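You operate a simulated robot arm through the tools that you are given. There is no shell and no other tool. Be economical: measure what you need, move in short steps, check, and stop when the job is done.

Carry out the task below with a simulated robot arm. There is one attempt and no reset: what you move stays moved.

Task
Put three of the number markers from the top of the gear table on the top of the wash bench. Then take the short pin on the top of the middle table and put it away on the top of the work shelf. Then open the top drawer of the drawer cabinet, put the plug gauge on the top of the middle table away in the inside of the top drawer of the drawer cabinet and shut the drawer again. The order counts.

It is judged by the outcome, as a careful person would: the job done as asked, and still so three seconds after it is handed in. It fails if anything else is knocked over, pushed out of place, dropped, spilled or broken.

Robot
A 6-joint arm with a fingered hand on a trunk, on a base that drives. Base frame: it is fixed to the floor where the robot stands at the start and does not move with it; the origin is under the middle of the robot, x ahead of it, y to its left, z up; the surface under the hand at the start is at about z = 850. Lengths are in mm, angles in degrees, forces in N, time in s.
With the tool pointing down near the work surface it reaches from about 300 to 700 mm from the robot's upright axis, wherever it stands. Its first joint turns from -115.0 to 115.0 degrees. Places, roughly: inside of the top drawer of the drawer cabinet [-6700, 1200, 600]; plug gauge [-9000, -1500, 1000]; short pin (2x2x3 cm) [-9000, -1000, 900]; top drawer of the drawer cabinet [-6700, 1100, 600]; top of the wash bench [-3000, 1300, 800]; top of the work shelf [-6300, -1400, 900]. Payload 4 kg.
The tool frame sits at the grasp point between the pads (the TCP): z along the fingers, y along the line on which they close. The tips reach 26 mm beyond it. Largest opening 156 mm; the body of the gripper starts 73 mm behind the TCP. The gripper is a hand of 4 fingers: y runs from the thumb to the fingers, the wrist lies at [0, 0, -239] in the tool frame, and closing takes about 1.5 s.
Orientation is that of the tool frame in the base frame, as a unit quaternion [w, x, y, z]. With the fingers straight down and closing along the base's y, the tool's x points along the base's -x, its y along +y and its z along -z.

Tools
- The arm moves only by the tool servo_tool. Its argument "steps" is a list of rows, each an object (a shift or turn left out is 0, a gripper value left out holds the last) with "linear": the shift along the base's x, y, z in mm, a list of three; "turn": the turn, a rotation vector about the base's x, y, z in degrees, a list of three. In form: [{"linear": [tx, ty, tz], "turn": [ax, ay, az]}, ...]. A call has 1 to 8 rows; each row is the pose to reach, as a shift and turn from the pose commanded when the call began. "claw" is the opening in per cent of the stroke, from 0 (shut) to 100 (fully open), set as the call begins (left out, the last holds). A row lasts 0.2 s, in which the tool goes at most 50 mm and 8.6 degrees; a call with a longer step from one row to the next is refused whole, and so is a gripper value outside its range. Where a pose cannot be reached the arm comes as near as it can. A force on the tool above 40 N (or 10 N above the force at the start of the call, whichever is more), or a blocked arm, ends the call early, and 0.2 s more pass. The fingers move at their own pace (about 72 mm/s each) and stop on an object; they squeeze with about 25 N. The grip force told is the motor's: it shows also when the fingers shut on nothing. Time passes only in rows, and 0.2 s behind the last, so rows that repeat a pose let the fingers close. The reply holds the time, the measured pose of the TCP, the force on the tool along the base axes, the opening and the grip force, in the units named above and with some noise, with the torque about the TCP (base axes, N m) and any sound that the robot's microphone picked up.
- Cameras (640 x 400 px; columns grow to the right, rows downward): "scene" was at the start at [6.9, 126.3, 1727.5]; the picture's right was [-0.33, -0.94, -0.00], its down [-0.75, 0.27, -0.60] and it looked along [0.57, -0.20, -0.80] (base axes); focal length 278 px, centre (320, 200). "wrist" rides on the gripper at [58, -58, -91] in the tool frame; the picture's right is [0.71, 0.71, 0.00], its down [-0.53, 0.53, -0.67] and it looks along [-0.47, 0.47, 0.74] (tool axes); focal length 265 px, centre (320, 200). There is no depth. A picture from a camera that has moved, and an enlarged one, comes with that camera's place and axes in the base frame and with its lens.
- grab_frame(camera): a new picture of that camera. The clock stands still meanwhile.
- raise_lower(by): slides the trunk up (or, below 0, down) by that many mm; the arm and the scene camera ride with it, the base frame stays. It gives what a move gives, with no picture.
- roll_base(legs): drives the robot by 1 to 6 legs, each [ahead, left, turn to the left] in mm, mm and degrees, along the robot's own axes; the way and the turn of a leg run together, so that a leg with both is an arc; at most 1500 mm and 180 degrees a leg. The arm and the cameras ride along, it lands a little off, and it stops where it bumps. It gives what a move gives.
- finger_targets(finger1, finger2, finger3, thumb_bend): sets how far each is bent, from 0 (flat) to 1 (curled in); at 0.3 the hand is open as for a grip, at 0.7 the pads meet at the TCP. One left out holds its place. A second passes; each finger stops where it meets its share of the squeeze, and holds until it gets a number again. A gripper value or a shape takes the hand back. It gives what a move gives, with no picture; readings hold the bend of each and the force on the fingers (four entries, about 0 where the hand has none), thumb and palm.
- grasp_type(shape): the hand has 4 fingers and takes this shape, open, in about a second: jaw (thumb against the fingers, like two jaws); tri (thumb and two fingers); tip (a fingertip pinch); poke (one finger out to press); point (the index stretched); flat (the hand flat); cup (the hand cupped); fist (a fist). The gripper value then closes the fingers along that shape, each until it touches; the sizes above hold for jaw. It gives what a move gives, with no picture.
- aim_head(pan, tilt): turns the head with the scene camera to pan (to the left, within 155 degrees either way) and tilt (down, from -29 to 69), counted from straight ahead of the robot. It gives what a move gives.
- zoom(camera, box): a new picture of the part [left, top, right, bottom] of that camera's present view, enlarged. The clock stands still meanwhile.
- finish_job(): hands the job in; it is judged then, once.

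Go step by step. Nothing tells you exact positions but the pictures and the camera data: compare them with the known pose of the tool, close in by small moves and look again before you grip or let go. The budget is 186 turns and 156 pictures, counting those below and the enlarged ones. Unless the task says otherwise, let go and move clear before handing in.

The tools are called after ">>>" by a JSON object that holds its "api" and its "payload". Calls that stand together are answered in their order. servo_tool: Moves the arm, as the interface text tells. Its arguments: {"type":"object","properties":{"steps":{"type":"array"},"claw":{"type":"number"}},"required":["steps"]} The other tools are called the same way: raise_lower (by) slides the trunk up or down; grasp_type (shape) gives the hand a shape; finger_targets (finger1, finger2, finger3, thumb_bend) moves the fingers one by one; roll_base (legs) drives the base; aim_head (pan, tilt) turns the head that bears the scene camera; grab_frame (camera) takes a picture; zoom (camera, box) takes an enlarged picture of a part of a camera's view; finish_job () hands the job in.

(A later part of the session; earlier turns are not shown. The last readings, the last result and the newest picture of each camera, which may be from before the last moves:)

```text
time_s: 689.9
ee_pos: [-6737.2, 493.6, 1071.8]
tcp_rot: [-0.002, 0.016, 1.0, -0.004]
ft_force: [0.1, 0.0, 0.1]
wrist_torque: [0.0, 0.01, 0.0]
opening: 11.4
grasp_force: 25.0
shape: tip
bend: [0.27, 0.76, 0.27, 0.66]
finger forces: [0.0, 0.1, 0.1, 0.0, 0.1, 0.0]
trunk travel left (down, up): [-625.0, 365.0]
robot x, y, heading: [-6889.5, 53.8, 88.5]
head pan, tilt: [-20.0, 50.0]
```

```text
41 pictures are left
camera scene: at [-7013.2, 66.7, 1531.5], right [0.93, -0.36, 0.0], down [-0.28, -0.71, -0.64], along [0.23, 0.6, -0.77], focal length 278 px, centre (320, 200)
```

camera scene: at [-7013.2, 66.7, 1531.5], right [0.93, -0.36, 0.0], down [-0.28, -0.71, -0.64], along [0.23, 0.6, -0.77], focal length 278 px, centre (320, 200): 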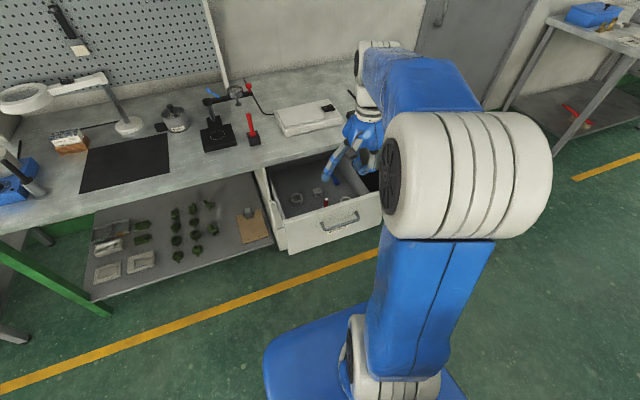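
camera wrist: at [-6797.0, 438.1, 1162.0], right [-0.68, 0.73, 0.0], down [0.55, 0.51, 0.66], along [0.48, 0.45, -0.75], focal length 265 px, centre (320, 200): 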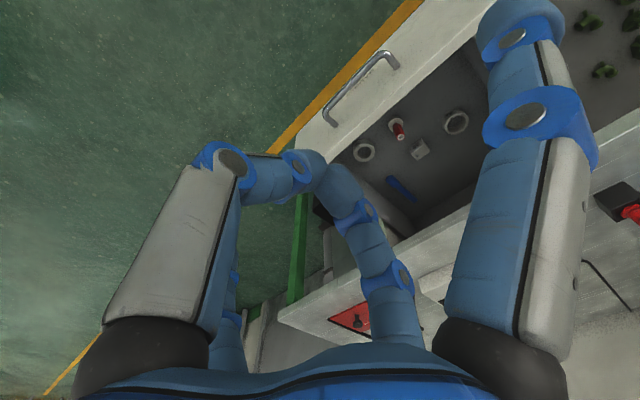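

>>> {"api": "zoom", "payload": {"camera": "wrist", "box": [320, 60, 480, 220]}}

>>> {"api": "zoom", "payload": {"camera": "scene", "box": [250, 130, 394, 240]}}

```text
2.50 times, centred on (400, 140) of wrist
camera zoom: at [-6797.0, 438.1, 1162.0], right [-0.68, 0.73, 0.0], down [0.55, 0.51, 0.66], along [0.48, 0.45, -0.75], focal length 664 px, centre (120, 350)
```

zoom: 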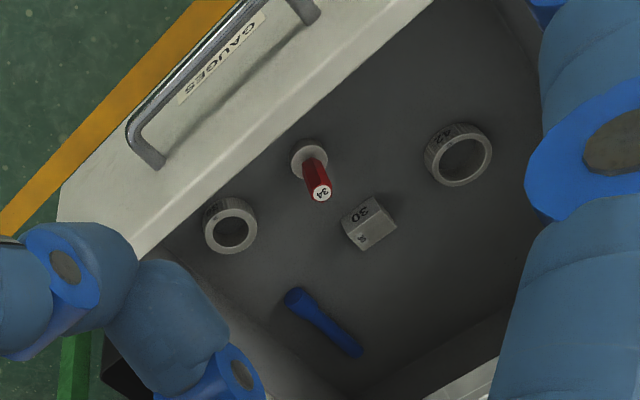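

```text
3.64 times, centred on (322, 185) of scene
camera zoom: at [-7013.2, 66.7, 1531.5], right [0.93, -0.36, 0.0], down [-0.28, -0.71, -0.64], along [0.23, 0.6, -0.77], focal length 1010 px, centre (313, 254)
```

zoom: 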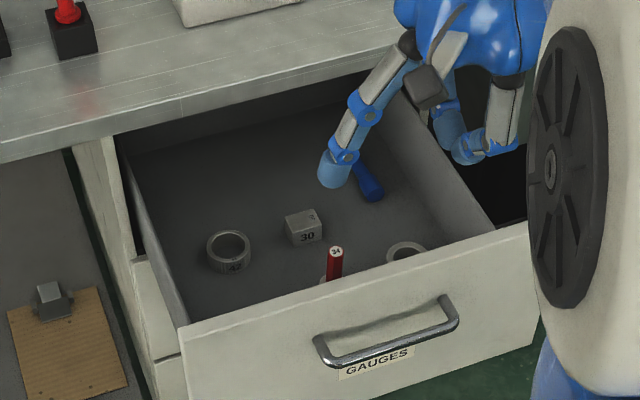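

The gauge "28" slipped out during the sideways drive (the "34" in the drawer is another one). I search the floor along the way.

>>> {"api": "aim_head", "payload": {"pan": 75, "tilt": 35}}

>>> {"api": "grab_frame", "payload": {"camera": "scene"}}

```text
time_s: 691.6
ee_pos: [-6737.7, 494.6, 1070.5]
tcp_rot: [-0.002, 0.017, 1.0, -0.003]
ft_force: [0.5, 0.0, -0.5]
wrist_torque: [0.0, -0.01, -0.02]
opening: 11.2
grasp_force: 25.0
shape: tip
bend: [0.27, 0.76, 0.27, 0.66]
finger forces: [0.0, 0.0, 0.1, 0.1, 0.0, 0.0]
trunk travel left (down, up): [-625.0, 365.0]
robot x, y, heading: [-6889.6, 55.5, 89.0]
head pan, tilt: [75.0, 35.0]
```

```text
38 pictures are left
camera scene: at [-7125.8, 20.0, 1553.3], right [0.28, 0.96, 0.0], down [0.55, -0.16, -0.82], along [-0.79, 0.23, -0.57], focal length 278 px, centre (320, 200)
```

scene: 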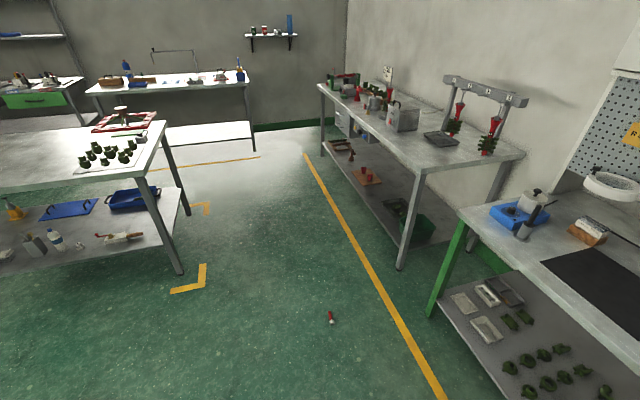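

Found it: lying on the floor near (-8050, 360). I zoom in.

>>> {"api": "zoom", "payload": {"camera": "scene", "box": [300, 295, 364, 335]}}

```text
10.00 times, centred on (332, 315) of scene
camera zoom: at [-7125.8, 20.0, 1553.3], right [0.28, 0.96, 0.0], down [0.55, -0.16, -0.82], along [-0.79, 0.23, -0.57], focal length 2779 px, centre (200, -950)
```

zoom: 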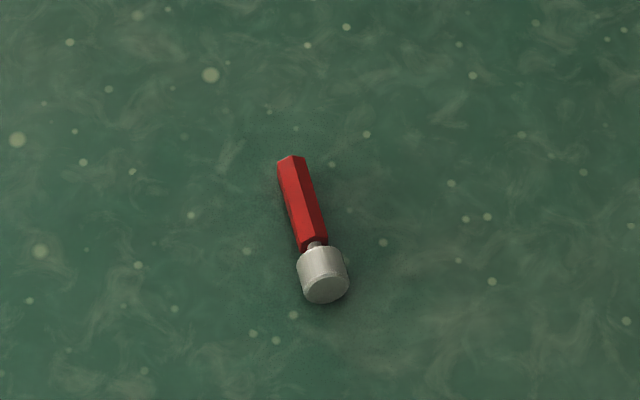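

It's intact, lying along x with its handle toward -x. I drive back in front of it and lower the trunk to pick it up.

>>> {"api": "roll_base", "payload": {"legs": [[-240, 0, 1], [0, 1310, 0]]}}

>>> {"api": "raise_lower", "payload": {"by": -600}}

>>> {"api": "aim_head", "payload": {"pan": -10, "tilt": 55}}

>>> {"api": "grab_frame", "payload": {"camera": "scene"}}

>>> {"api": "grab_frame", "payload": {"camera": "wrist"}}

```text
time_s: 711.6
ee_pos: [-8051.8, 261.0, 1070.6]
tcp_rot: [-0.003, 0.006, 1.0, -0.003]
ft_force: [0.3, -0.8, 0.4]
wrist_torque: [-0.04, -0.01, 0.01]
opening: 11.3
grasp_force: 25.3
shape: tip
bend: [0.27, 0.76, 0.27, 0.66]
finger forces: [0.0, 0.1, 0.0, 0.1, 0.0, 0.1]
trunk travel left (down, up): [-625.0, 365.0]
robot x, y, heading: [-8190.4, -186.1, 90.0]
head pan, tilt: [75.0, 35.0]
```

```text
refused: -600 is not a number from -400 to 400
```

```text
time_s: 713.2
ee_pos: [-8050.8, 261.4, 1071.4]
tcp_rot: [-0.002, 0.007, 1.0, -0.003]
ft_force: [-0.5, -0.5, -0.5]
wrist_torque: [0.0, 0.04, -0.02]
opening: 11.4
grasp_force: 25.5
shape: tip
bend: [0.27, 0.76, 0.27, 0.66]
finger forces: [0.0, 0.1, 0.0, 0.1, 0.0, 0.1]
trunk travel left (down, up): [-625.0, 365.0]
robot x, y, heading: [-8193.6, -181.1, 89.8]
head pan, tilt: [-10.0, 55.0]
```

```text
36 pictures are left
camera scene: at [-8331.8, -172.8, 1525.0], right [0.98, -0.18, 0.0], down [-0.14, -0.81, -0.57], along [0.1, 0.56, -0.82], focal length 278 px, centre (320, 200)
```

scene: 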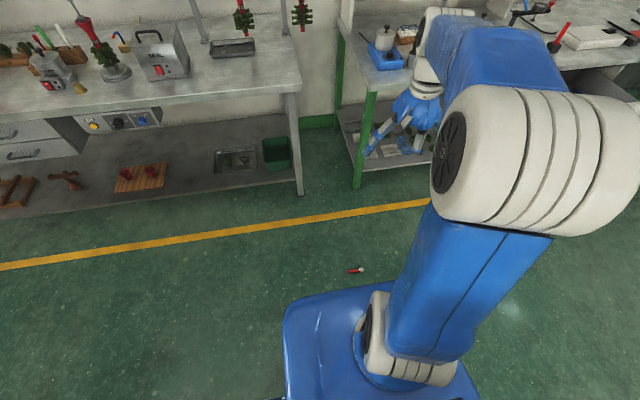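

```text
35 pictures are left
camera wrist: at [-8109.2, 204.0, 1162.0], right [-0.7, 0.72, 0.0], down [0.54, 0.52, 0.66], along [0.47, 0.46, -0.75], focal length 265 px, centre (320, 200)
```

wrist: 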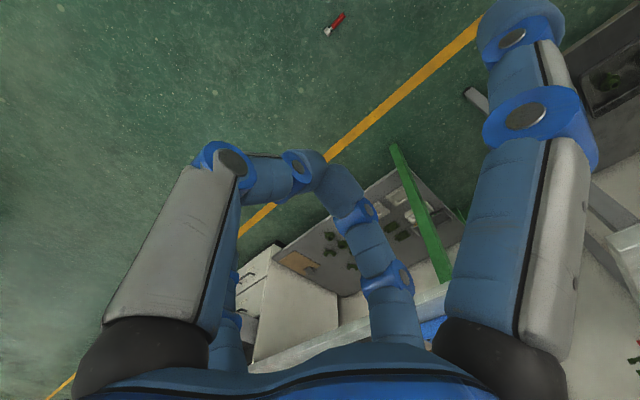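

The gauge centre is at about (-8036,350). I lower the trunk in two steps.

>>> {"api": "raise_lower", "payload": {"by": -400}}

>>> {"api": "raise_lower", "payload": {"by": -220}}

>>> {"api": "servo_tool", "payload": {"steps": [{"linear": [1, 15, -40]}, {"linear": [2, 30, -80]}, {"linear": [3, 45, -120]}, {"linear": [4, 60, -160]}, {"linear": [5, 75, -200]}, {"linear": [6, 89, -240]}, {"linear": [6, 89, -280]}, {"linear": [6, 89, -310]}], "claw": 50}}

>>> {"api": "grab_frame", "payload": {"camera": "wrist"}}

```text
time_s: 717.1
ee_pos: [-8050.8, 261.9, 670.2]
tcp_rot: [-0.003, 0.007, 1.0, -0.004]
ft_force: [-0.1, -0.1, -1.1]
wrist_torque: [-0.02, 0.01, 0.03]
opening: 11.3
grasp_force: 25.0
shape: tip
bend: [0.27, 0.76, 0.27, 0.66]
finger forces: [0.0, 0.0, 0.0, 0.0, 0.0, 0.1]
trunk travel left (down, up): [-225.0, 765.0]
robot x, y, heading: [-8192.4, -185.9, 89.8]
head pan, tilt: [-10.0, 55.0]
```

```text
time_s: 719.4
ee_pos: [-8050.4, 260.4, 451.3]
tcp_rot: [-0.003, 0.006, 1.0, -0.003]
ft_force: [0.1, 0.3, 1.0]
wrist_torque: [0.0, -0.02, 0.0]
opening: 11.2
grasp_force: 25.3
shape: tip
bend: [0.27, 0.76, 0.27, 0.66]
finger forces: [0.0, 0.0, 0.0, 0.1, 0.1, 0.0]
trunk travel left (down, up): [-5.0, 985.0]
robot x, y, heading: [-8193.9, -182.1, 90.0]
head pan, tilt: [-10.0, 55.0]
```

```text
time_s: 721.2
ee_pos: [-8043.6, 351.5, 140.9]
tcp_rot: [-0.003, 0.007, 1.0, -0.003]
ft_force: [0.7, -0.1, 0.3]
wrist_torque: [0.02, 0.01, 0.01]
opening: 77.6
grasp_force: 0.1
shape: tip
bend: [0.12, 0.37, 0.12, 0.7]
finger forces: [0.1, 0.0, 0.0, 0.0, 0.1, 0.1]
trunk travel left (down, up): [-5.0, 985.0]
robot x, y, heading: [-8193.9, -182.7, 89.6]
head pan, tilt: [-10.0, 55.0]
```

```text
34 pictures are left
camera wrist: at [-8101.5, 294.8, 231.4], right [-0.7, 0.72, 0.0], down [0.54, 0.52, 0.66], along [0.47, 0.46, -0.75], focal length 265 px, centre (320, 200)
```

wrist: 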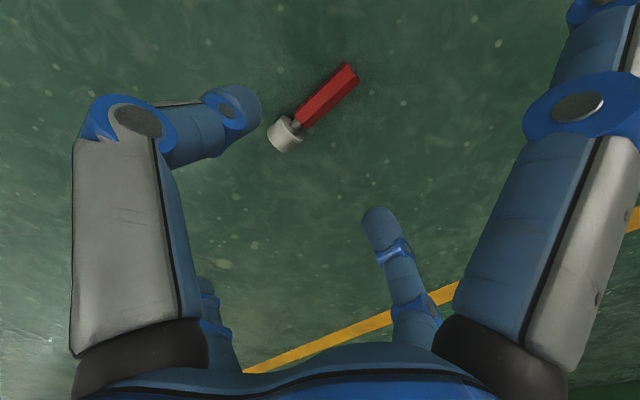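

The handle lies along x at y≈353.5. I descend over the handle near the collar.

>>> {"api": "servo_tool", "payload": {"steps": [{"linear": [4, 1, -30]}, {"linear": [8, 2, -60]}, {"linear": [9, 2, -85]}, {"linear": [9, 2, -100]}, {"linear": [9, 2, -108]}, {"linear": [9, 2, -111]}]}}

>>> {"api": "grab_frame", "payload": {"camera": "wrist"}}

```text
time_s: 722.6
ee_pos: [-8036.9, 352.1, 30.7]
tcp_rot: [-0.002, 0.007, 1.0, -0.003]
ft_force: [0.1, 0.5, 0.3]
wrist_torque: [0.03, 0.02, 0.01]
opening: 77.7
grasp_force: 0.1
shape: tip
bend: [0.12, 0.37, 0.12, 0.7]
finger forces: [0.0, 0.1, 0.0, 0.0, 0.1, 0.0]
trunk travel left (down, up): [-5.0, 985.0]
robot x, y, heading: [-8192.2, -186.4, 89.6]
head pan, tilt: [-10.0, 55.0]
```

```text
33 pictures are left
camera wrist: at [-8094.1, 295.2, 121.3], right [-0.7, 0.72, 0.0], down [0.54, 0.52, 0.66], along [0.47, 0.46, -0.75], focal length 265 px, centre (320, 200)
```

wrist: 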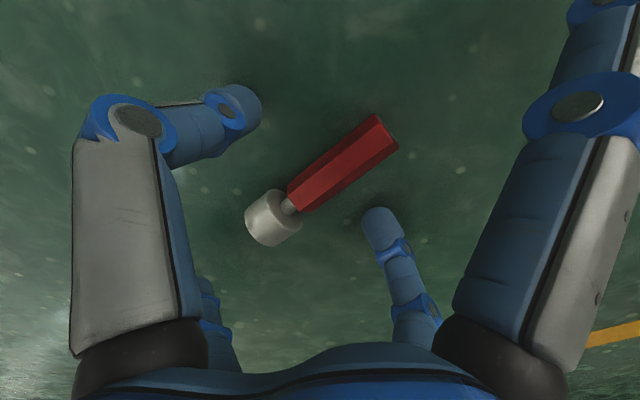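

Positioned. I close the pinch and lift a little.

>>> {"api": "servo_tool", "payload": {"steps": [{"linear": [0, 0, 0]}, {"linear": [0, 0, 0]}, {"linear": [0, 0, 0]}, {"linear": [0, 0, 0]}, {"linear": [0, 0, 0]}, {"linear": [0, 0, 0]}, {"linear": [0, 0, 0]}], "claw": 0}}

>>> {"api": "servo_tool", "payload": {"steps": [{"linear": [0, 0, 10]}, {"linear": [0, 0, 25]}, {"linear": [0, 0, 40]}]}}

>>> {"api": "grab_frame", "payload": {"camera": "wrist"}}

```text
time_s: 724.2
ee_pos: [-8035.2, 352.7, 30.3]
tcp_rot: [-0.003, 0.007, 1.0, -0.003]
ft_force: [0.9, -1.1, -0.9]
wrist_torque: [0.04, 0.0, 0.02]
opening: 14.3
grasp_force: 25.2
shape: tip
bend: [0.27, 0.74, 0.27, 0.7]
finger forces: [0.1, 22.2, 0.0, 0.0, 22.2, 0.0]
trunk travel left (down, up): [-5.0, 985.0]
robot x, y, heading: [-8192.7, -184.2, 89.6]
head pan, tilt: [-10.0, 55.0]
```

```text
time_s: 725.0
ee_pos: [-8035.6, 350.7, 69.0]
tcp_rot: [-0.003, 0.007, 1.0, -0.004]
ft_force: [-0.4, 0.7, -2.9]
wrist_torque: [-0.03, 0.05, 0.01]
opening: 14.3
grasp_force: 25.3
shape: tip
bend: [0.27, 0.74, 0.27, 0.7]
finger forces: [0.0, 22.0, 0.0, 0.0, 22.0, 0.0]
trunk travel left (down, up): [-5.0, 985.0]
robot x, y, heading: [-8190.7, -184.7, 89.8]
head pan, tilt: [-10.0, 55.0]
```

```text
32 pictures are left
camera wrist: at [-8094.1, 294.2, 160.5], right [-0.7, 0.72, 0.0], down [0.54, 0.52, 0.66], along [0.47, 0.46, -0.75], focal length 265 px, centre (320, 200)
```

wrist: 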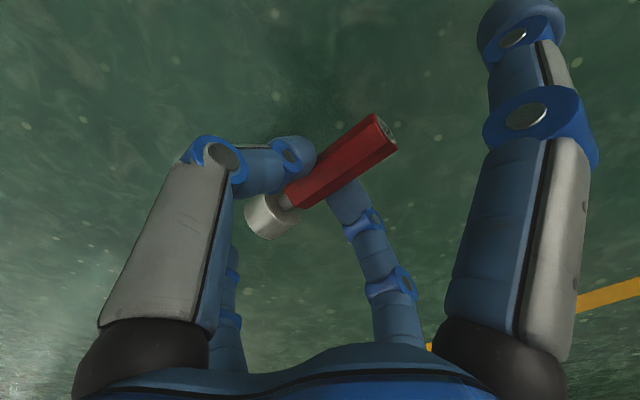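

Held firmly and horizontal this time. I lift, raise the trunk and check the grip.

>>> {"api": "servo_tool", "payload": {"steps": [{"linear": [0, -10, 45]}, {"linear": [0, -20, 90]}, {"linear": [0, -30, 135]}, {"linear": [0, -40, 180]}, {"linear": [0, -50, 225]}, {"linear": [0, -60, 270]}, {"linear": [0, -75, 315]}, {"linear": [0, -90, 360]}]}}

>>> {"api": "raise_lower", "payload": {"by": 400}}

>>> {"api": "roll_base", "payload": {"legs": [[0, -600, 0]]}}

>>> {"api": "grab_frame", "payload": {"camera": "wrist"}}

```text
time_s: 726.8
ee_pos: [-8036.0, 261.0, 430.3]
tcp_rot: [-0.004, 0.007, 1.0, -0.004]
ft_force: [0.2, -0.4, -2.9]
wrist_torque: [-0.01, 0.06, -0.03]
opening: 14.0
grasp_force: 24.8
shape: tip
bend: [0.27, 0.74, 0.27, 0.7]
finger forces: [0.1, 21.9, 0.1, 0.1, 22.0, 0.0]
trunk travel left (down, up): [-5.0, 985.0]
robot x, y, heading: [-8195.5, -183.9, 89.7]
head pan, tilt: [-10.0, 55.0]
```

```text
time_s: 730.6
ee_pos: [-8035.4, 261.3, 831.2]
tcp_rot: [-0.002, 0.007, 1.0, -0.004]
ft_force: [-0.3, -0.3, -3.4]
wrist_torque: [0.01, 0.07, 0.02]
opening: 14.2
grasp_force: 25.5
shape: tip
bend: [0.27, 0.74, 0.27, 0.7]
finger forces: [0.0, 22.0, 0.0, 0.1, 22.0, 0.1]
trunk travel left (down, up): [-405.0, 585.0]
robot x, y, heading: [-8191.3, -184.8, 89.7]
head pan, tilt: [-10.0, 55.0]
```

```text
time_s: 738.7
ee_pos: [-7439.9, 259.9, 831.2]
tcp_rot: [-0.003, 0.006, 1.0, -0.003]
ft_force: [0.4, 0.4, -2.8]
wrist_torque: [-0.03, 0.04, 0.0]
opening: 14.1
grasp_force: 25.4
shape: tip
bend: [0.27, 0.74, 0.27, 0.7]
finger forces: [0.0, 22.0, 0.1, 0.0, 22.1, 0.0]
trunk travel left (down, up): [-405.0, 585.0]
robot x, y, heading: [-7592.6, -187.0, 90.1]
head pan, tilt: [-10.0, 55.0]
```

```text
31 pictures are left
camera wrist: at [-7498.1, 202.4, 921.9], right [-0.7, 0.72, 0.0], down [0.54, 0.52, 0.66], along [0.47, 0.46, -0.75], focal length 265 px, centre (320, 200)
```

wrist: 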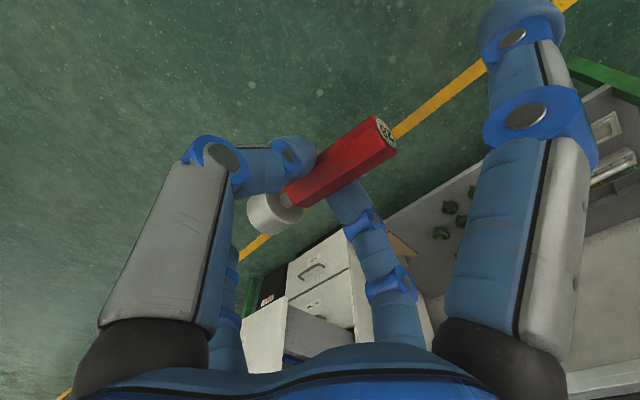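

Grip stable. I raise 50 mm more, rotate the hand 90° so the gauge lies along y, and go on to the drawer.

>>> {"api": "raise_lower", "payload": {"by": 50}}

>>> {"api": "servo_tool", "payload": {"steps": [{"linear": [-10, 0, 0], "turn": [0, 0, 8.5]}, {"linear": [-20, 0, 0], "turn": [0, 0, 17]}, {"linear": [-30, 0, 0], "turn": [0, 0, 25.5]}, {"linear": [-40, 0, 0], "turn": [0, 0, 34]}, {"linear": [-50, 0, 0], "turn": [0, 0, 42.5]}, {"linear": [-60, 0, 0], "turn": [0, 0, 51]}, {"linear": [-70, 0, 0], "turn": [0, 0, 59.5]}, {"linear": [-80, 0, 0], "turn": [0, 0, 68]}]}}

>>> {"api": "servo_tool", "payload": {"steps": [{"linear": [-10, 0, 0], "turn": [0, 0, 8.5]}, {"linear": [-20, 0, 0], "turn": [0, 0, 16]}, {"linear": [-30, 0, 0], "turn": [0, 0, 22.5]}]}}

>>> {"api": "roll_base", "payload": {"legs": [[0, -690, 0], [220, 0, 0]]}}

>>> {"api": "grab_frame", "payload": {"camera": "wrist"}}

```text
time_s: 739.6
ee_pos: [-7439.9, 259.6, 880.4]
tcp_rot: [-0.002, 0.006, 1.0, -0.003]
ft_force: [-0.3, 0.3, -2.2]
wrist_torque: [0.0, 0.04, 0.02]
opening: 14.1
grasp_force: 25.3
shape: tip
bend: [0.27, 0.74, 0.27, 0.7]
finger forces: [0.0, 22.0, 0.0, 0.0, 22.0, 0.0]
trunk travel left (down, up): [-455.0, 535.0]
robot x, y, heading: [-7594.6, -183.0, 90.0]
head pan, tilt: [-10.0, 55.0]
```

```text
time_s: 741.4
ee_pos: [-7520.1, 257.8, 880.5]
tcp_rot: [0.001, -0.555, 0.832, -0.005]
ft_force: [1.1, 1.2, -1.3]
wrist_torque: [-0.03, 0.02, -0.06]
opening: 14.0
grasp_force: 24.7
shape: tip
bend: [0.27, 0.74, 0.27, 0.7]
finger forces: [0.0, 21.9, 0.1, 0.1, 22.0, 0.0]
trunk travel left (down, up): [-455.0, 535.0]
robot x, y, heading: [-7593.7, -184.8, 89.5]
head pan, tilt: [-10.0, 55.0]
```

```text
time_s: 742.2
ee_pos: [-7550.4, 259.5, 880.6]
tcp_rot: [0.0, -0.707, 0.708, -0.005]
ft_force: [-0.1, -0.3, -2.5]
wrist_torque: [-0.02, 0.02, -0.03]
opening: 14.0
grasp_force: 25.2
shape: tip
bend: [0.27, 0.74, 0.27, 0.7]
finger forces: [0.1, 22.0, 0.1, 0.0, 22.0, 0.1]
trunk travel left (down, up): [-455.0, 535.0]
robot x, y, heading: [-7592.7, -186.1, 89.8]
head pan, tilt: [-10.0, 55.0]
```

```text
time_s: 754.3
ee_pos: [-6866.9, 476.9, 880.8]
tcp_rot: [0.0, -0.707, 0.708, -0.005]
ft_force: [0.4, 0.0, -2.6]
wrist_torque: [-0.11, -0.01, -0.01]
opening: 13.9
grasp_force: 24.6
shape: tip
bend: [0.27, 0.74, 0.27, 0.7]
finger forces: [0.1, 22.2, 0.0, 0.1, 22.2, 0.0]
trunk travel left (down, up): [-455.0, 535.0]
robot x, y, heading: [-6905.9, 36.6, 89.5]
head pan, tilt: [-10.0, 55.0]
```

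```text
30 pictures are left
camera wrist: at [-6809.1, 418.1, 972.0], right [-0.71, -0.7, 0.0], down [-0.53, 0.53, 0.66], along [-0.47, 0.47, -0.75], focal length 265 px, centre (320, 200)
```

wrist: 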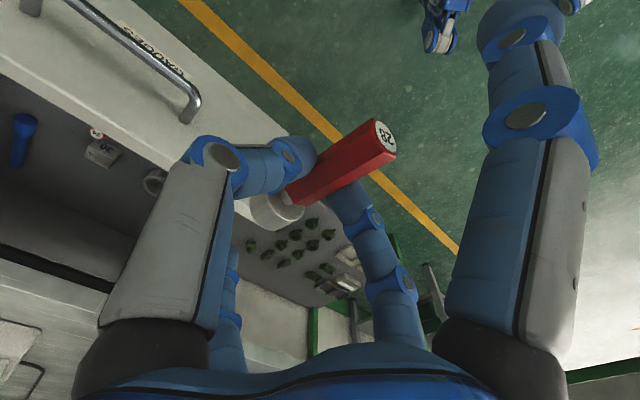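

Gauge still firmly held. I take a good look at the drawer interior before entering it.

>>> {"api": "roll_base", "payload": {"legs": [[80, 0, 0.5]]}}

>>> {"api": "aim_head", "payload": {"pan": -20, "tilt": 50}}

>>> {"api": "grab_frame", "payload": {"camera": "scene"}}

>>> {"api": "zoom", "payload": {"camera": "scene", "box": [230, 50, 422, 170]}}

```text
time_s: 756.0
ee_pos: [-6869.0, 553.6, 880.6]
tcp_rot: [0.0, 0.708, -0.706, 0.005]
ft_force: [-0.4, -0.2, -2.7]
wrist_torque: [-0.12, 0.01, -0.02]
opening: 13.9
grasp_force: 24.9
shape: tip
bend: [0.27, 0.74, 0.27, 0.7]
finger forces: [0.0, 22.2, 0.0, 0.0, 22.1, 0.0]
trunk travel left (down, up): [-455.0, 535.0]
robot x, y, heading: [-6912.8, 112.5, 89.9]
head pan, tilt: [-10.0, 55.0]
```

```text
time_s: 756.7
ee_pos: [-6869.6, 554.2, 880.0]
tcp_rot: [0.0, 0.709, -0.706, 0.004]
ft_force: [-0.3, 0.5, -2.6]
wrist_torque: [-0.04, -0.02, -0.01]
opening: 14.1
grasp_force: 24.5
shape: tip
bend: [0.27, 0.74, 0.27, 0.7]
finger forces: [0.0, 22.2, 0.0, 0.0, 22.1, 0.0]
trunk travel left (down, up): [-455.0, 535.0]
robot x, y, heading: [-6912.3, 112.5, 90.3]
head pan, tilt: [-20.0, 50.0]
```

```text
29 pictures are left
camera scene: at [-7036.9, 125.9, 1361.5], right [0.94, -0.34, 0.0], down [-0.26, -0.72, -0.64], along [0.22, 0.6, -0.77], focal length 278 px, centre (320, 200)
```

scene: 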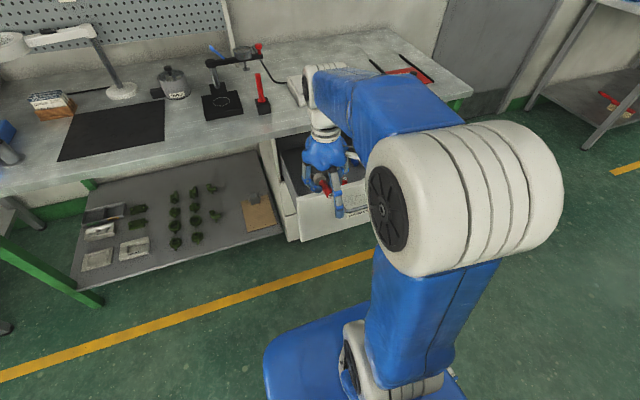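

```text
3.33 times, centred on (326, 110) of scene
camera zoom: at [-7036.9, 125.9, 1361.5], right [0.94, -0.34, 0.0], down [-0.26, -0.72, -0.64], along [0.22, 0.6, -0.77], focal length 926 px, centre (300, 500)
```

zoom: 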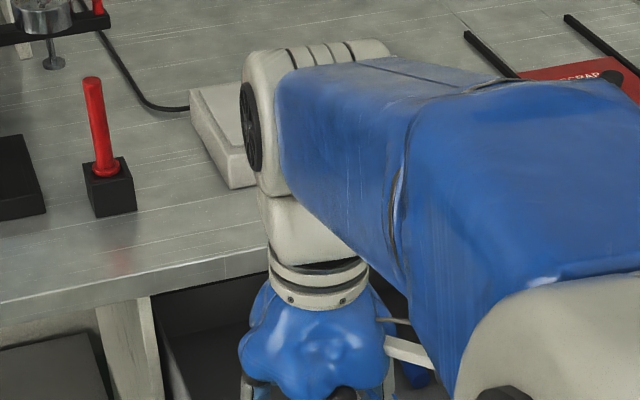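

I move the hand over the drawer at (-6858,715), still high, and look down.

>>> {"api": "servo_tool", "payload": {"steps": [{"linear": [3, 40, 0]}, {"linear": [6, 80, 0]}, {"linear": [9, 120, 0]}, {"linear": [11, 160, 0]}]}}

>>> {"api": "grab_frame", "payload": {"camera": "wrist"}}

>>> {"api": "zoom", "payload": {"camera": "scene", "box": [230, 60, 422, 240]}}

```text
time_s: 757.7
ee_pos: [-6859.6, 714.9, 879.1]
tcp_rot: [0.0, 0.708, -0.706, 0.005]
ft_force: [-0.2, 0.5, -1.6]
wrist_torque: [-0.07, -0.05, 0.03]
opening: 14.3
grasp_force: 25.2
shape: tip
bend: [0.27, 0.74, 0.27, 0.7]
finger forces: [0.0, 22.1, 0.0, 0.1, 22.1, 0.0]
trunk travel left (down, up): [-455.0, 535.0]
robot x, y, heading: [-6909.6, 111.6, 90.3]
head pan, tilt: [-20.0, 50.0]
```

```text
27 pictures are left
camera wrist: at [-6802.0, 658.6, 971.0], right [-0.7, -0.71, 0.0], down [-0.53, 0.53, 0.66], along [-0.47, 0.46, -0.75], focal length 265 px, centre (320, 200)
```

wrist: 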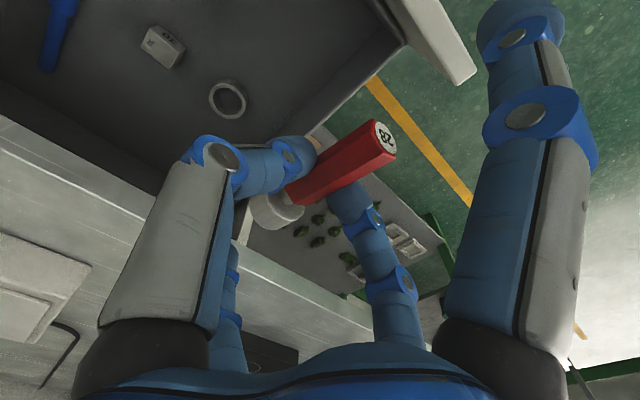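

```text
2.22 times, centred on (326, 150) of scene
camera zoom: at [-7036.9, 126.3, 1361.5], right [0.94, -0.34, 0.0], down [-0.26, -0.72, -0.64], along [0.22, 0.6, -0.77], focal length 618 px, centre (307, 311)
```

zoom: 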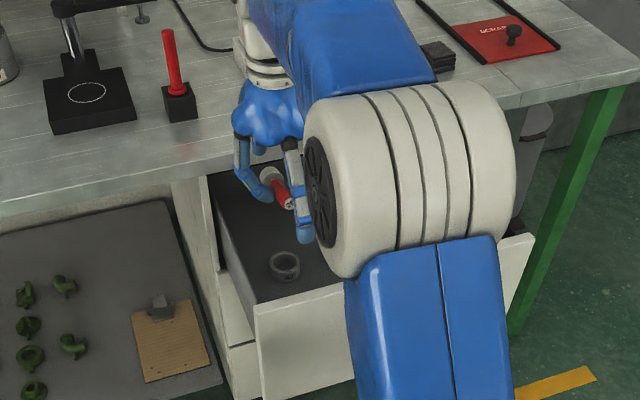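

The drawer floor looks to be at about z≈580. I choose (-6830,735) with the hand turned 20° to clear the ring, the other gauge and the walls; first down to z≈740.

>>> {"api": "servo_tool", "payload": {"steps": [{"linear": [10, 7, 0], "turn": [0, 0, 7]}, {"linear": [20, 14, 0], "turn": [0, 0, 14]}, {"linear": [30, 20, -20], "turn": [0, 0, 20]}, {"linear": [30, 20, -60], "turn": [0, 0, 20]}, {"linear": [30, 20, -100], "turn": [0, 0, 20]}, {"linear": [30, 20, -140], "turn": [0, 0, 20]}]}}

>>> {"api": "grab_frame", "payload": {"camera": "wrist"}}

>>> {"api": "zoom", "payload": {"camera": "scene", "box": [230, 60, 422, 240]}}

```text
time_s: 759.1
ee_pos: [-6826.8, 735.3, 741.6]
tcp_rot: [-0.001, 0.82, -0.572, 0.006]
ft_force: [-0.6, -0.2, -3.0]
wrist_torque: [0.0, -0.01, 0.0]
opening: 14.1
grasp_force: 25.1
shape: tip
bend: [0.27, 0.74, 0.27, 0.7]
finger forces: [0.0, 22.3, 0.0, 0.0, 22.3, 0.0]
trunk travel left (down, up): [-455.0, 535.0]
robot x, y, heading: [-6911.9, 110.6, 90.4]
head pan, tilt: [-20.0, 50.0]
```

```text
25 pictures are left
camera wrist: at [-6754.0, 701.3, 831.8], right [-0.42, -0.91, 0.0], down [-0.68, 0.31, 0.66], along [-0.6, 0.28, -0.75], focal length 265 px, centre (320, 200)
```

wrist: 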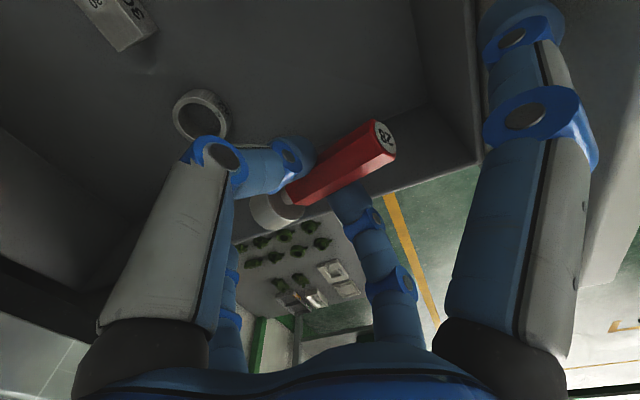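

```text
2.22 times, centred on (326, 150) of scene
camera zoom: at [-7036.8, 125.9, 1361.6], right [0.94, -0.34, 0.0], down [-0.26, -0.72, -0.64], along [0.22, 0.6, -0.77], focal length 618 px, centre (307, 311)
```

zoom: 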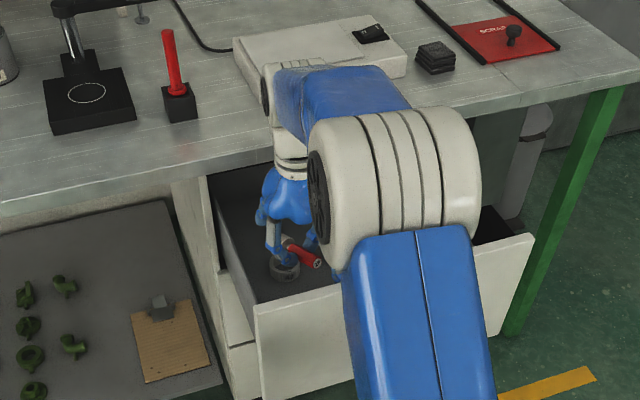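

Looks clear. I shift 8 mm inward and go down further to z≈650.

>>> {"api": "servo_tool", "payload": {"steps": [{"linear": [2, 8, -20]}, {"linear": [2, 8, -45]}, {"linear": [2, 8, -70]}, {"linear": [2, 8, -92]}]}}

>>> {"api": "grab_frame", "payload": {"camera": "wrist"}}

```text
time_s: 760.1
ee_pos: [-6825.8, 741.3, 647.5]
tcp_rot: [-0.001, 0.82, -0.572, 0.005]
ft_force: [-0.6, 0.3, -2.5]
wrist_torque: [-0.04, -0.03, 0.0]
opening: 14.1
grasp_force: 24.6
shape: tip
bend: [0.27, 0.74, 0.27, 0.7]
finger forces: [0.0, 22.3, 0.0, 0.0, 22.3, 0.0]
trunk travel left (down, up): [-455.0, 535.0]
robot x, y, heading: [-6912.7, 113.7, 90.5]
head pan, tilt: [-20.0, 50.0]
```

```text
23 pictures are left
camera wrist: at [-6752.8, 707.2, 739.6], right [-0.42, -0.91, 0.0], down [-0.68, 0.31, 0.66], along [-0.6, 0.28, -0.75], focal length 265 px, centre (320, 200)
```

wrist: 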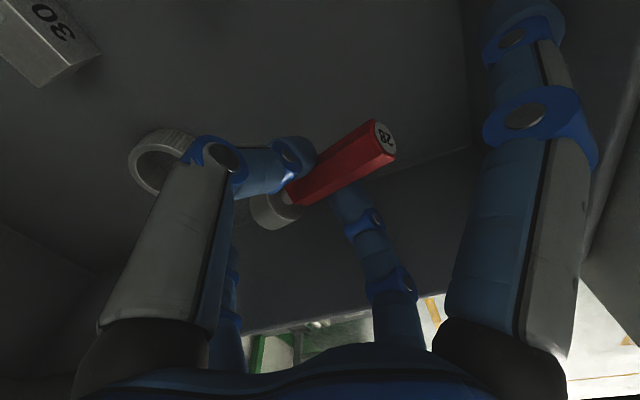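

Still clear; floor estimated at z≈575. I lower slowly to contact.

>>> {"api": "servo_tool", "payload": {"steps": [{"linear": [0, 0, -12]}, {"linear": [0, 0, -22]}, {"linear": [0, 0, -28]}, {"linear": [0, 0, -32]}, {"linear": [0, 0, -36]}]}}

>>> {"api": "grab_frame", "payload": {"camera": "wrist"}}

```text
time_s: 761.3
ee_pos: [-6827.1, 741.6, 612.0]
tcp_rot: [-0.002, 0.82, -0.572, 0.004]
ft_force: [0.7, -0.1, -2.4]
wrist_torque: [-0.08, -0.02, 0.02]
opening: 14.0
grasp_force: 24.8
shape: tip
bend: [0.27, 0.74, 0.27, 0.7]
finger forces: [0.1, 22.3, 0.0, 0.1, 22.3, 0.0]
trunk travel left (down, up): [-455.0, 535.0]
robot x, y, heading: [-6910.6, 112.5, 90.1]
head pan, tilt: [-20.0, 50.0]
```

```text
22 pictures are left
camera wrist: at [-6753.8, 706.8, 703.9], right [-0.42, -0.91, 0.0], down [-0.68, 0.31, 0.66], along [-0.6, 0.28, -0.75], focal length 265 px, centre (320, 200)
```

wrist: 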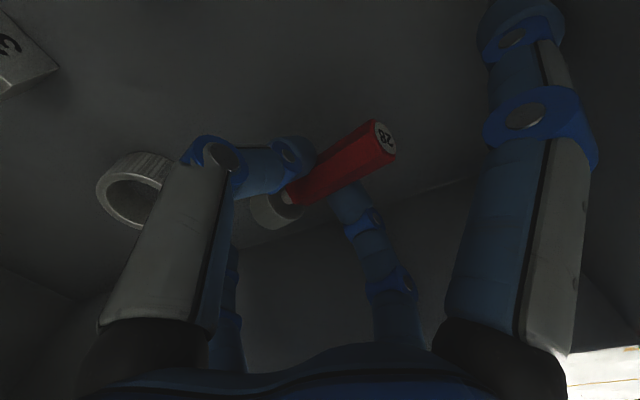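

Close to the floor. I continue in 3 mm steps until it touches.

>>> {"api": "servo_tool", "payload": {"steps": [{"linear": [0, 0, -3]}, {"linear": [0, 0, -6]}, {"linear": [0, 0, -9]}]}}

```text
time_s: 762.1
ee_pos: [-6826.5, 740.8, 604.5]
tcp_rot: [-0.001, 0.82, -0.572, 0.005]
ft_force: [0.5, 0.1, -2.7]
wrist_torque: [-0.01, 0.0, 0.01]
opening: 14.0
grasp_force: 24.8
shape: tip
bend: [0.27, 0.74, 0.27, 0.7]
finger forces: [0.0, 22.4, 0.0, 0.0, 22.3, 0.0]
trunk travel left (down, up): [-455.0, 535.0]
robot x, y, heading: [-6913.0, 110.5, 90.4]
head pan, tilt: [-20.0, 50.0]
```

>>> {"api": "servo_tool", "payload": {"steps": [{"linear": [0, 0, -3]}, {"linear": [0, 0, -6]}, {"linear": [0, 0, -9]}, {"linear": [0, 0, -12]}]}}

>>> {"api": "grab_frame", "payload": {"camera": "wrist"}}

```text
time_s: 763.1
ee_pos: [-6826.4, 740.8, 590.6]
tcp_rot: [-0.001, 0.82, -0.572, 0.005]
ft_force: [-0.1, -0.4, -2.9]
wrist_torque: [-0.03, -0.01, 0.03]
opening: 14.0
grasp_force: 25.2
shape: tip
bend: [0.27, 0.74, 0.27, 0.7]
finger forces: [0.0, 22.5, 0.0, 0.1, 22.5, 0.1]
trunk travel left (down, up): [-455.0, 535.0]
robot x, y, heading: [-6910.7, 113.7, 90.5]
head pan, tilt: [-20.0, 50.0]
```

```text
21 pictures are left
camera wrist: at [-6753.1, 706.4, 683.3], right [-0.42, -0.91, 0.0], down [-0.68, 0.31, 0.66], along [-0.6, 0.28, -0.75], focal length 265 px, centre (320, 200)
```

wrist: 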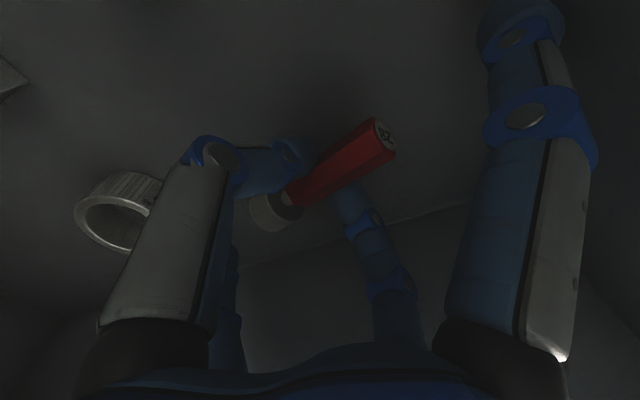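

>>> {"api": "servo_tool", "payload": {"steps": [{"linear": [0, 0, -3]}, {"linear": [0, 0, -6]}, {"linear": [0, 0, -9]}, {"linear": [0, 0, -12]}, {"linear": [0, 0, -15]}]}}

```text
time_s: 764.3
ee_pos: [-6827.0, 742.6, 579.9]
tcp_rot: [-0.002, 0.82, -0.572, 0.003]
ft_force: [0.7, -0.4, 10.2]
wrist_torque: [0.09, 0.02, 0.01]
opening: 14.1
grasp_force: 25.0
shape: tip
bend: [0.27, 0.74, 0.27, 0.69]
finger forces: [0.1, 25.6, 0.0, 0.0, 26.1, 0.0]
trunk travel left (down, up): [-455.0, 535.0]
robot x, y, heading: [-6914.2, 111.7, 90.3]
head pan, tilt: [-20.0, 50.0]
```

Contact. I open only finger 2, so the side fingers don't spread into the walls, and look.

>>> {"api": "finger_targets", "payload": {"finger2": 0.5}}

>>> {"api": "servo_tool", "payload": {"steps": [{"linear": [2, 1, 1]}, {"linear": [5, 2, 2]}]}}

>>> {"api": "grab_frame", "payload": {"camera": "wrist"}}

```text
time_s: 765.3
ee_pos: [-6826.3, 741.2, 580.3]
tcp_rot: [-0.003, 0.82, -0.572, 0.003]
ft_force: [9.5, -0.1, 27.9]
wrist_torque: [-0.27, 0.61, 0.06]
opening: 76.1
grasp_force: 26.7
shape: fingers
bend: [0.27, 0.5, 0.27, 0.77]
finger forces: [0.0, 41.7, 0.0, 0.1, 14.1, 0.0]
trunk travel left (down, up): [-455.0, 535.0]
robot x, y, heading: [-6910.2, 117.9, 90.4]
head pan, tilt: [-20.0, 50.0]
```

```text
time_s: 765.9
ee_pos: [-6822.5, 741.1, 581.4]
tcp_rot: [-0.001, 0.82, -0.572, 0.004]
ft_force: [-1.5, 0.0, 22.6]
wrist_torque: [-0.3, 0.82, 0.05]
opening: 76.6
grasp_force: 15.1
shape: fingers
bend: [0.27, 0.48, 0.27, 0.77]
finger forces: [0.1, 27.6, 0.1, 0.0, 2.9, 0.0]
trunk travel left (down, up): [-455.0, 535.0]
robot x, y, heading: [-6912.0, 111.2, 90.0]
head pan, tilt: [-20.0, 50.0]
```

```text
20 pictures are left
camera wrist: at [-6748.8, 707.4, 671.7], right [-0.42, -0.91, 0.0], down [-0.68, 0.31, 0.66], along [-0.6, 0.28, -0.75], focal length 265 px, centre (320, 200)
```

wrist: 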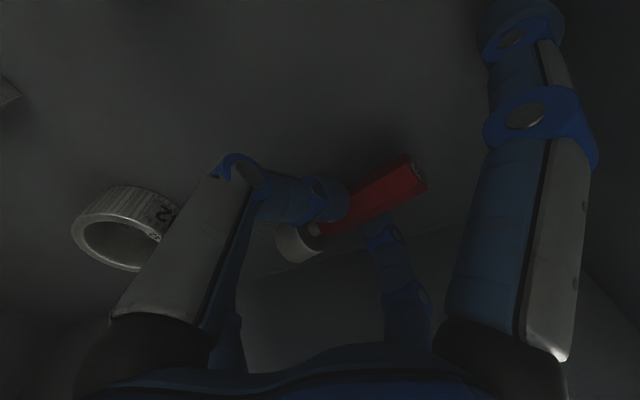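

The fingertip is pressing the floor; I rise a few mm and check whether the gauge stays down.

>>> {"api": "servo_tool", "payload": {"steps": [{"linear": [2, 1, 4]}, {"linear": [4, 2, 8]}, {"linear": [5, 2, 14]}]}}

>>> {"api": "grab_frame", "payload": {"camera": "wrist"}}

```text
time_s: 766.7
ee_pos: [-6816.1, 744.1, 592.0]
tcp_rot: [0.0, 0.82, -0.572, 0.005]
ft_force: [0.2, -0.1, 0.3]
wrist_torque: [-0.02, -0.02, 0.01]
opening: 76.8
grasp_force: 0.0
shape: fingers
bend: [0.27, 0.5, 0.27, 0.78]
finger forces: [0.1, 0.1, 0.0, 0.1, 0.0, 0.1]
trunk travel left (down, up): [-455.0, 535.0]
robot x, y, heading: [-6909.2, 111.0, 90.3]
head pan, tilt: [-20.0, 50.0]
```

```text
19 pictures are left
camera wrist: at [-6742.3, 710.1, 683.1], right [-0.42, -0.91, 0.0], down [-0.68, 0.31, 0.66], along [-0.6, 0.28, -0.75], focal length 265 px, centre (320, 200)
```

wrist: 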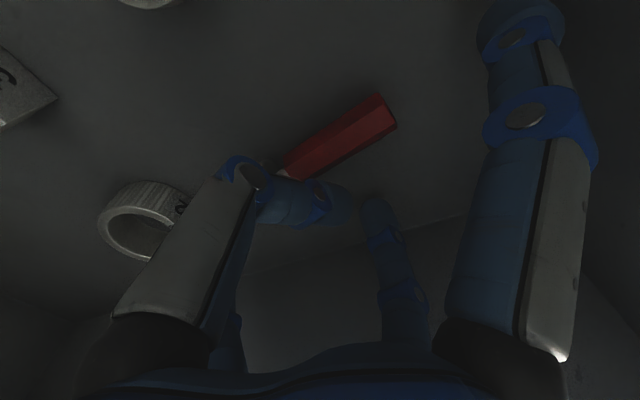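

The gauge is free on the drawer floor. I rise straight out of the drawer and look.

>>> {"api": "servo_tool", "payload": {"steps": [{"linear": [0, 0, 35]}, {"linear": [0, 0, 75]}, {"linear": [0, 0, 115]}, {"linear": [0, 0, 155]}, {"linear": [0, 0, 195]}, {"linear": [0, 0, 235]}, {"linear": [0, 0, 275]}, {"linear": [0, 0, 300]}]}}

>>> {"api": "grab_frame", "payload": {"camera": "wrist"}}

```text
time_s: 768.5
ee_pos: [-6816.3, 745.5, 894.6]
tcp_rot: [-0.002, 0.821, -0.571, 0.003]
ft_force: [-0.2, -0.1, 0.0]
wrist_torque: [0.0, 0.01, -0.01]
opening: 76.9
grasp_force: 0.1
shape: fingers
bend: [0.27, 0.5, 0.27, 0.78]
finger forces: [0.1, 0.0, 0.1, 0.1, 0.0, 0.1]
trunk travel left (down, up): [-455.0, 535.0]
robot x, y, heading: [-6909.9, 113.6, 90.4]
head pan, tilt: [-20.0, 50.0]
```

```text
18 pictures are left
camera wrist: at [-6742.9, 711.4, 986.2], right [-0.42, -0.91, 0.0], down [-0.68, 0.31, 0.66], along [-0.6, 0.28, -0.75], focal length 265 px, centre (320, 200)
```

wrist: 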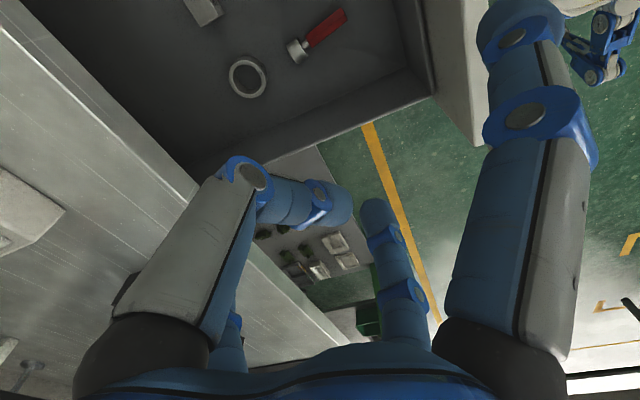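

The gauge lies safely in the drawer. Now to shut it: I back off, make a fist and turn the hand to point at the drawer front.

>>> {"api": "roll_base", "payload": {"legs": [[-420, 0, 0]]}}

>>> {"api": "grasp_type", "payload": {"shape": "fist"}}

>>> {"api": "servo_tool", "payload": {"steps": [{"linear": [0, -20, 0], "turn": [0, 0, -7]}, {"linear": [0, -40, 0], "turn": [0, 0, -14]}, {"linear": [0, -60, 0], "turn": [0, 0, -20]}]}}

>>> {"api": "servo_tool", "payload": {"steps": [{"linear": [0, 0, 0], "turn": [8.5, 0, 0]}, {"linear": [0, 10, 0], "turn": [17, 0, 0]}, {"linear": [0, 20, 0], "turn": [25.5, 0, 0]}, {"linear": [0, 30, 0], "turn": [34, 0, 0]}, {"linear": [0, 40, 0], "turn": [42.5, 0, 0]}, {"linear": [0, 50, 0], "turn": [51, 0, 0]}, {"linear": [0, 60, 0], "turn": [59.5, 0, 0]}, {"linear": [0, 70, 0], "turn": [68, 0, 0]}]}}

>>> {"api": "servo_tool", "payload": {"steps": [{"linear": [0, 10, 0], "turn": [8, 0, 0]}, {"linear": [0, 20, 0], "turn": [16, 0, 0]}, {"linear": [0, 30, 0], "turn": [22, 0, 0]}]}}

>>> {"api": "grab_frame", "payload": {"camera": "scene"}}

```text
time_s: 774.3
ee_pos: [-6814.0, 330.8, 894.6]
tcp_rot: [-0.002, 0.82, -0.573, 0.004]
ft_force: [-0.5, 0.8, 0.2]
wrist_torque: [0.01, 0.0, 0.0]
opening: 76.9
grasp_force: 0.0
shape: fingers
bend: [0.27, 0.5, 0.27, 0.78]
finger forces: [0.0, 0.0, 0.0, 0.0, 0.0, 0.0]
trunk travel left (down, up): [-455.0, 535.0]
robot x, y, heading: [-6908.8, -305.2, 90.2]
head pan, tilt: [-20.0, 50.0]
```

```text
time_s: 775.2
ee_pos: [-6813.6, 331.3, 893.6]
tcp_rot: [-0.002, 0.82, -0.572, 0.004]
ft_force: [0.0, 0.2, 0.0]
wrist_torque: [-0.01, 0.01, -0.02]
opening: 0.1
grasp_force: 0.0
shape: fist
bend: [0.86, 0.84, 0.85, 0.84]
finger forces: [0.1, 0.0, 0.0, 0.0, 0.0, 0.0]
trunk travel left (down, up): [-455.0, 535.0]
robot x, y, heading: [-6906.8, -306.9, 90.2]
head pan, tilt: [-20.0, 50.0]
```

```text
time_s: 776.0
ee_pos: [-6812.6, 268.1, 895.5]
tcp_rot: [-0.001, 0.707, -0.707, 0.005]
ft_force: [0.6, -0.4, 0.0]
wrist_torque: [0.0, 0.01, -0.01]
opening: 0.0
grasp_force: 0.1
shape: fist
bend: [0.87, 0.86, 0.86, 0.85]
finger forces: [0.0, 0.0, 0.0, 0.0, 0.0, 0.1]
trunk travel left (down, up): [-455.0, 535.0]
robot x, y, heading: [-6908.9, -307.6, 90.2]
head pan, tilt: [-20.0, 50.0]
```

```text
time_s: 777.8
ee_pos: [-6796.7, 337.6, 924.8]
tcp_rot: [0.364, -0.602, 0.643, 0.302]
ft_force: [-0.9, 0.3, 0.3]
wrist_torque: [0.0, -0.01, 0.0]
opening: 0.1
grasp_force: 0.0
shape: fist
bend: [0.88, 0.86, 0.87, 0.86]
finger forces: [0.0, 0.0, 0.1, 0.0, 0.0, 0.0]
out of reach, approached as far as the arm can: row 7, 8
trunk travel left (down, up): [-455.0, 535.0]
robot x, y, heading: [-6909.1, -302.4, 90.4]
head pan, tilt: [-20.0, 50.0]
```

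```text
time_s: 778.6
ee_pos: [-6793.2, 351.2, 947.4]
tcp_rot: [0.393, -0.581, 0.64, 0.314]
ft_force: [-0.7, -0.8, 0.1]
wrist_torque: [0.03, 0.01, 0.0]
opening: 0.1
grasp_force: 0.1
shape: fist
bend: [0.88, 0.86, 0.87, 0.86]
finger forces: [0.0, 0.0, 0.0, 0.1, 0.0, 0.1]
out of reach, approached as far as the arm can: row 1, 2, 3
trunk travel left (down, up): [-455.0, 535.0]
robot x, y, heading: [-6908.8, -302.1, 90.2]
head pan, tilt: [-20.0, 50.0]
```

```text
17 pictures are left
camera scene: at [-7034.6, -292.2, 1361.6], right [0.94, -0.34, 0.0], down [-0.26, -0.72, -0.64], along [0.22, 0.6, -0.77], focal length 278 px, centre (320, 200)
```

scene: 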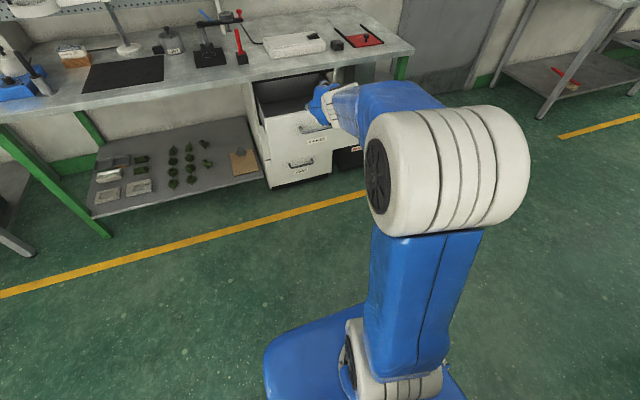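

The hand points forward about 30° below horizontal, which is fine for pushing. I lower the trunk and hand to the height of the drawer front and line up with its middle.

>>> {"api": "raise_lower", "payload": {"by": -200}}

>>> {"api": "servo_tool", "payload": {"steps": [{"linear": [0, 0, -30]}, {"linear": [0, 0, -60]}, {"linear": [0, 0, -85]}]}}

>>> {"api": "roll_base", "payload": {"legs": [[100, -65, 0]]}}

>>> {"api": "aim_head", "payload": {"pan": -5, "tilt": 40}}

>>> {"api": "grab_frame", "payload": {"camera": "scene"}}

```text
time_s: 780.8
ee_pos: [-6793.3, 350.5, 747.0]
tcp_rot: [0.393, -0.581, 0.64, 0.314]
ft_force: [-0.5, 1.0, -0.9]
wrist_torque: [-0.02, 0.01, 0.02]
opening: 0.0
grasp_force: 0.0
shape: fist
bend: [0.88, 0.87, 0.88, 0.87]
finger forces: [0.0, 0.1, 0.0, 0.0, 0.0, 0.0]
trunk travel left (down, up): [-255.0, 735.0]
robot x, y, heading: [-6907.6, -303.5, 90.2]
head pan, tilt: [-20.0, 50.0]
```

```text
time_s: 781.6
ee_pos: [-6797.9, 372.1, 715.4]
tcp_rot: [0.381, -0.587, 0.648, 0.301]
ft_force: [1.1, 0.0, 0.5]
wrist_torque: [0.0, 0.0, 0.02]
opening: 0.2
grasp_force: 0.1
shape: fist
bend: [0.88, 0.87, 0.88, 0.87]
finger forces: [0.0, 0.1, 0.0, 0.0, 0.1, 0.0]
out of reach, approached as far as the arm can: row 1, 2, 3
trunk travel left (down, up): [-255.0, 735.0]
robot x, y, heading: [-6911.0, -306.0, 90.5]
head pan, tilt: [-20.0, 50.0]
```

```text
time_s: 782.8
ee_pos: [-6776.3, 403.5, 713.5]
tcp_rot: [0.382, -0.586, 0.649, 0.299]
ft_force: [-0.5, -0.4, 0.5]
wrist_torque: [-0.03, -0.03, 0.01]
opening: 0.0
grasp_force: 0.0
shape: fist
bend: [0.88, 0.87, 0.88, 0.87]
finger forces: [0.0, 0.0, 0.0, 0.1, 0.0, 0.0]
trunk travel left (down, up): [-255.0, 735.0]
robot x, y, heading: [-6891.5, -274.8, 90.5]
head pan, tilt: [-20.0, 50.0]
stopped in leg 1: the robot was blocked; the commanded pose is now the measured one
```

```text
time_s: 783.5
ee_pos: [-6775.5, 404.4, 712.6]
tcp_rot: [0.381, -0.586, 0.65, 0.299]
ft_force: [-0.5, 0.2, -0.1]
wrist_torque: [-0.01, -0.02, 0.04]
opening: 0.0
grasp_force: 0.1
shape: fist
bend: [0.88, 0.87, 0.88, 0.87]
finger forces: [0.1, 0.0, 0.0, 0.1, 0.0, 0.0]
trunk travel left (down, up): [-255.0, 735.0]
robot x, y, heading: [-6890.1, -275.1, 90.3]
head pan, tilt: [-5.0, 40.0]
```

```text
16 pictures are left
camera scene: at [-7035.4, -252.0, 1175.7], right [1.0, -0.08, 0.0], down [-0.05, -0.64, -0.77], along [0.06, 0.76, -0.64], focal length 278 px, centre (320, 200)
```

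scene: 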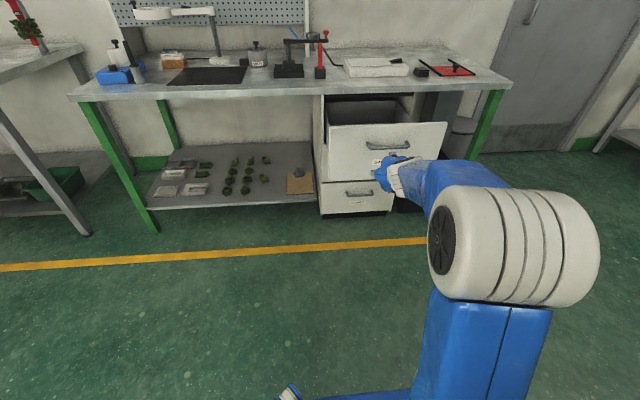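

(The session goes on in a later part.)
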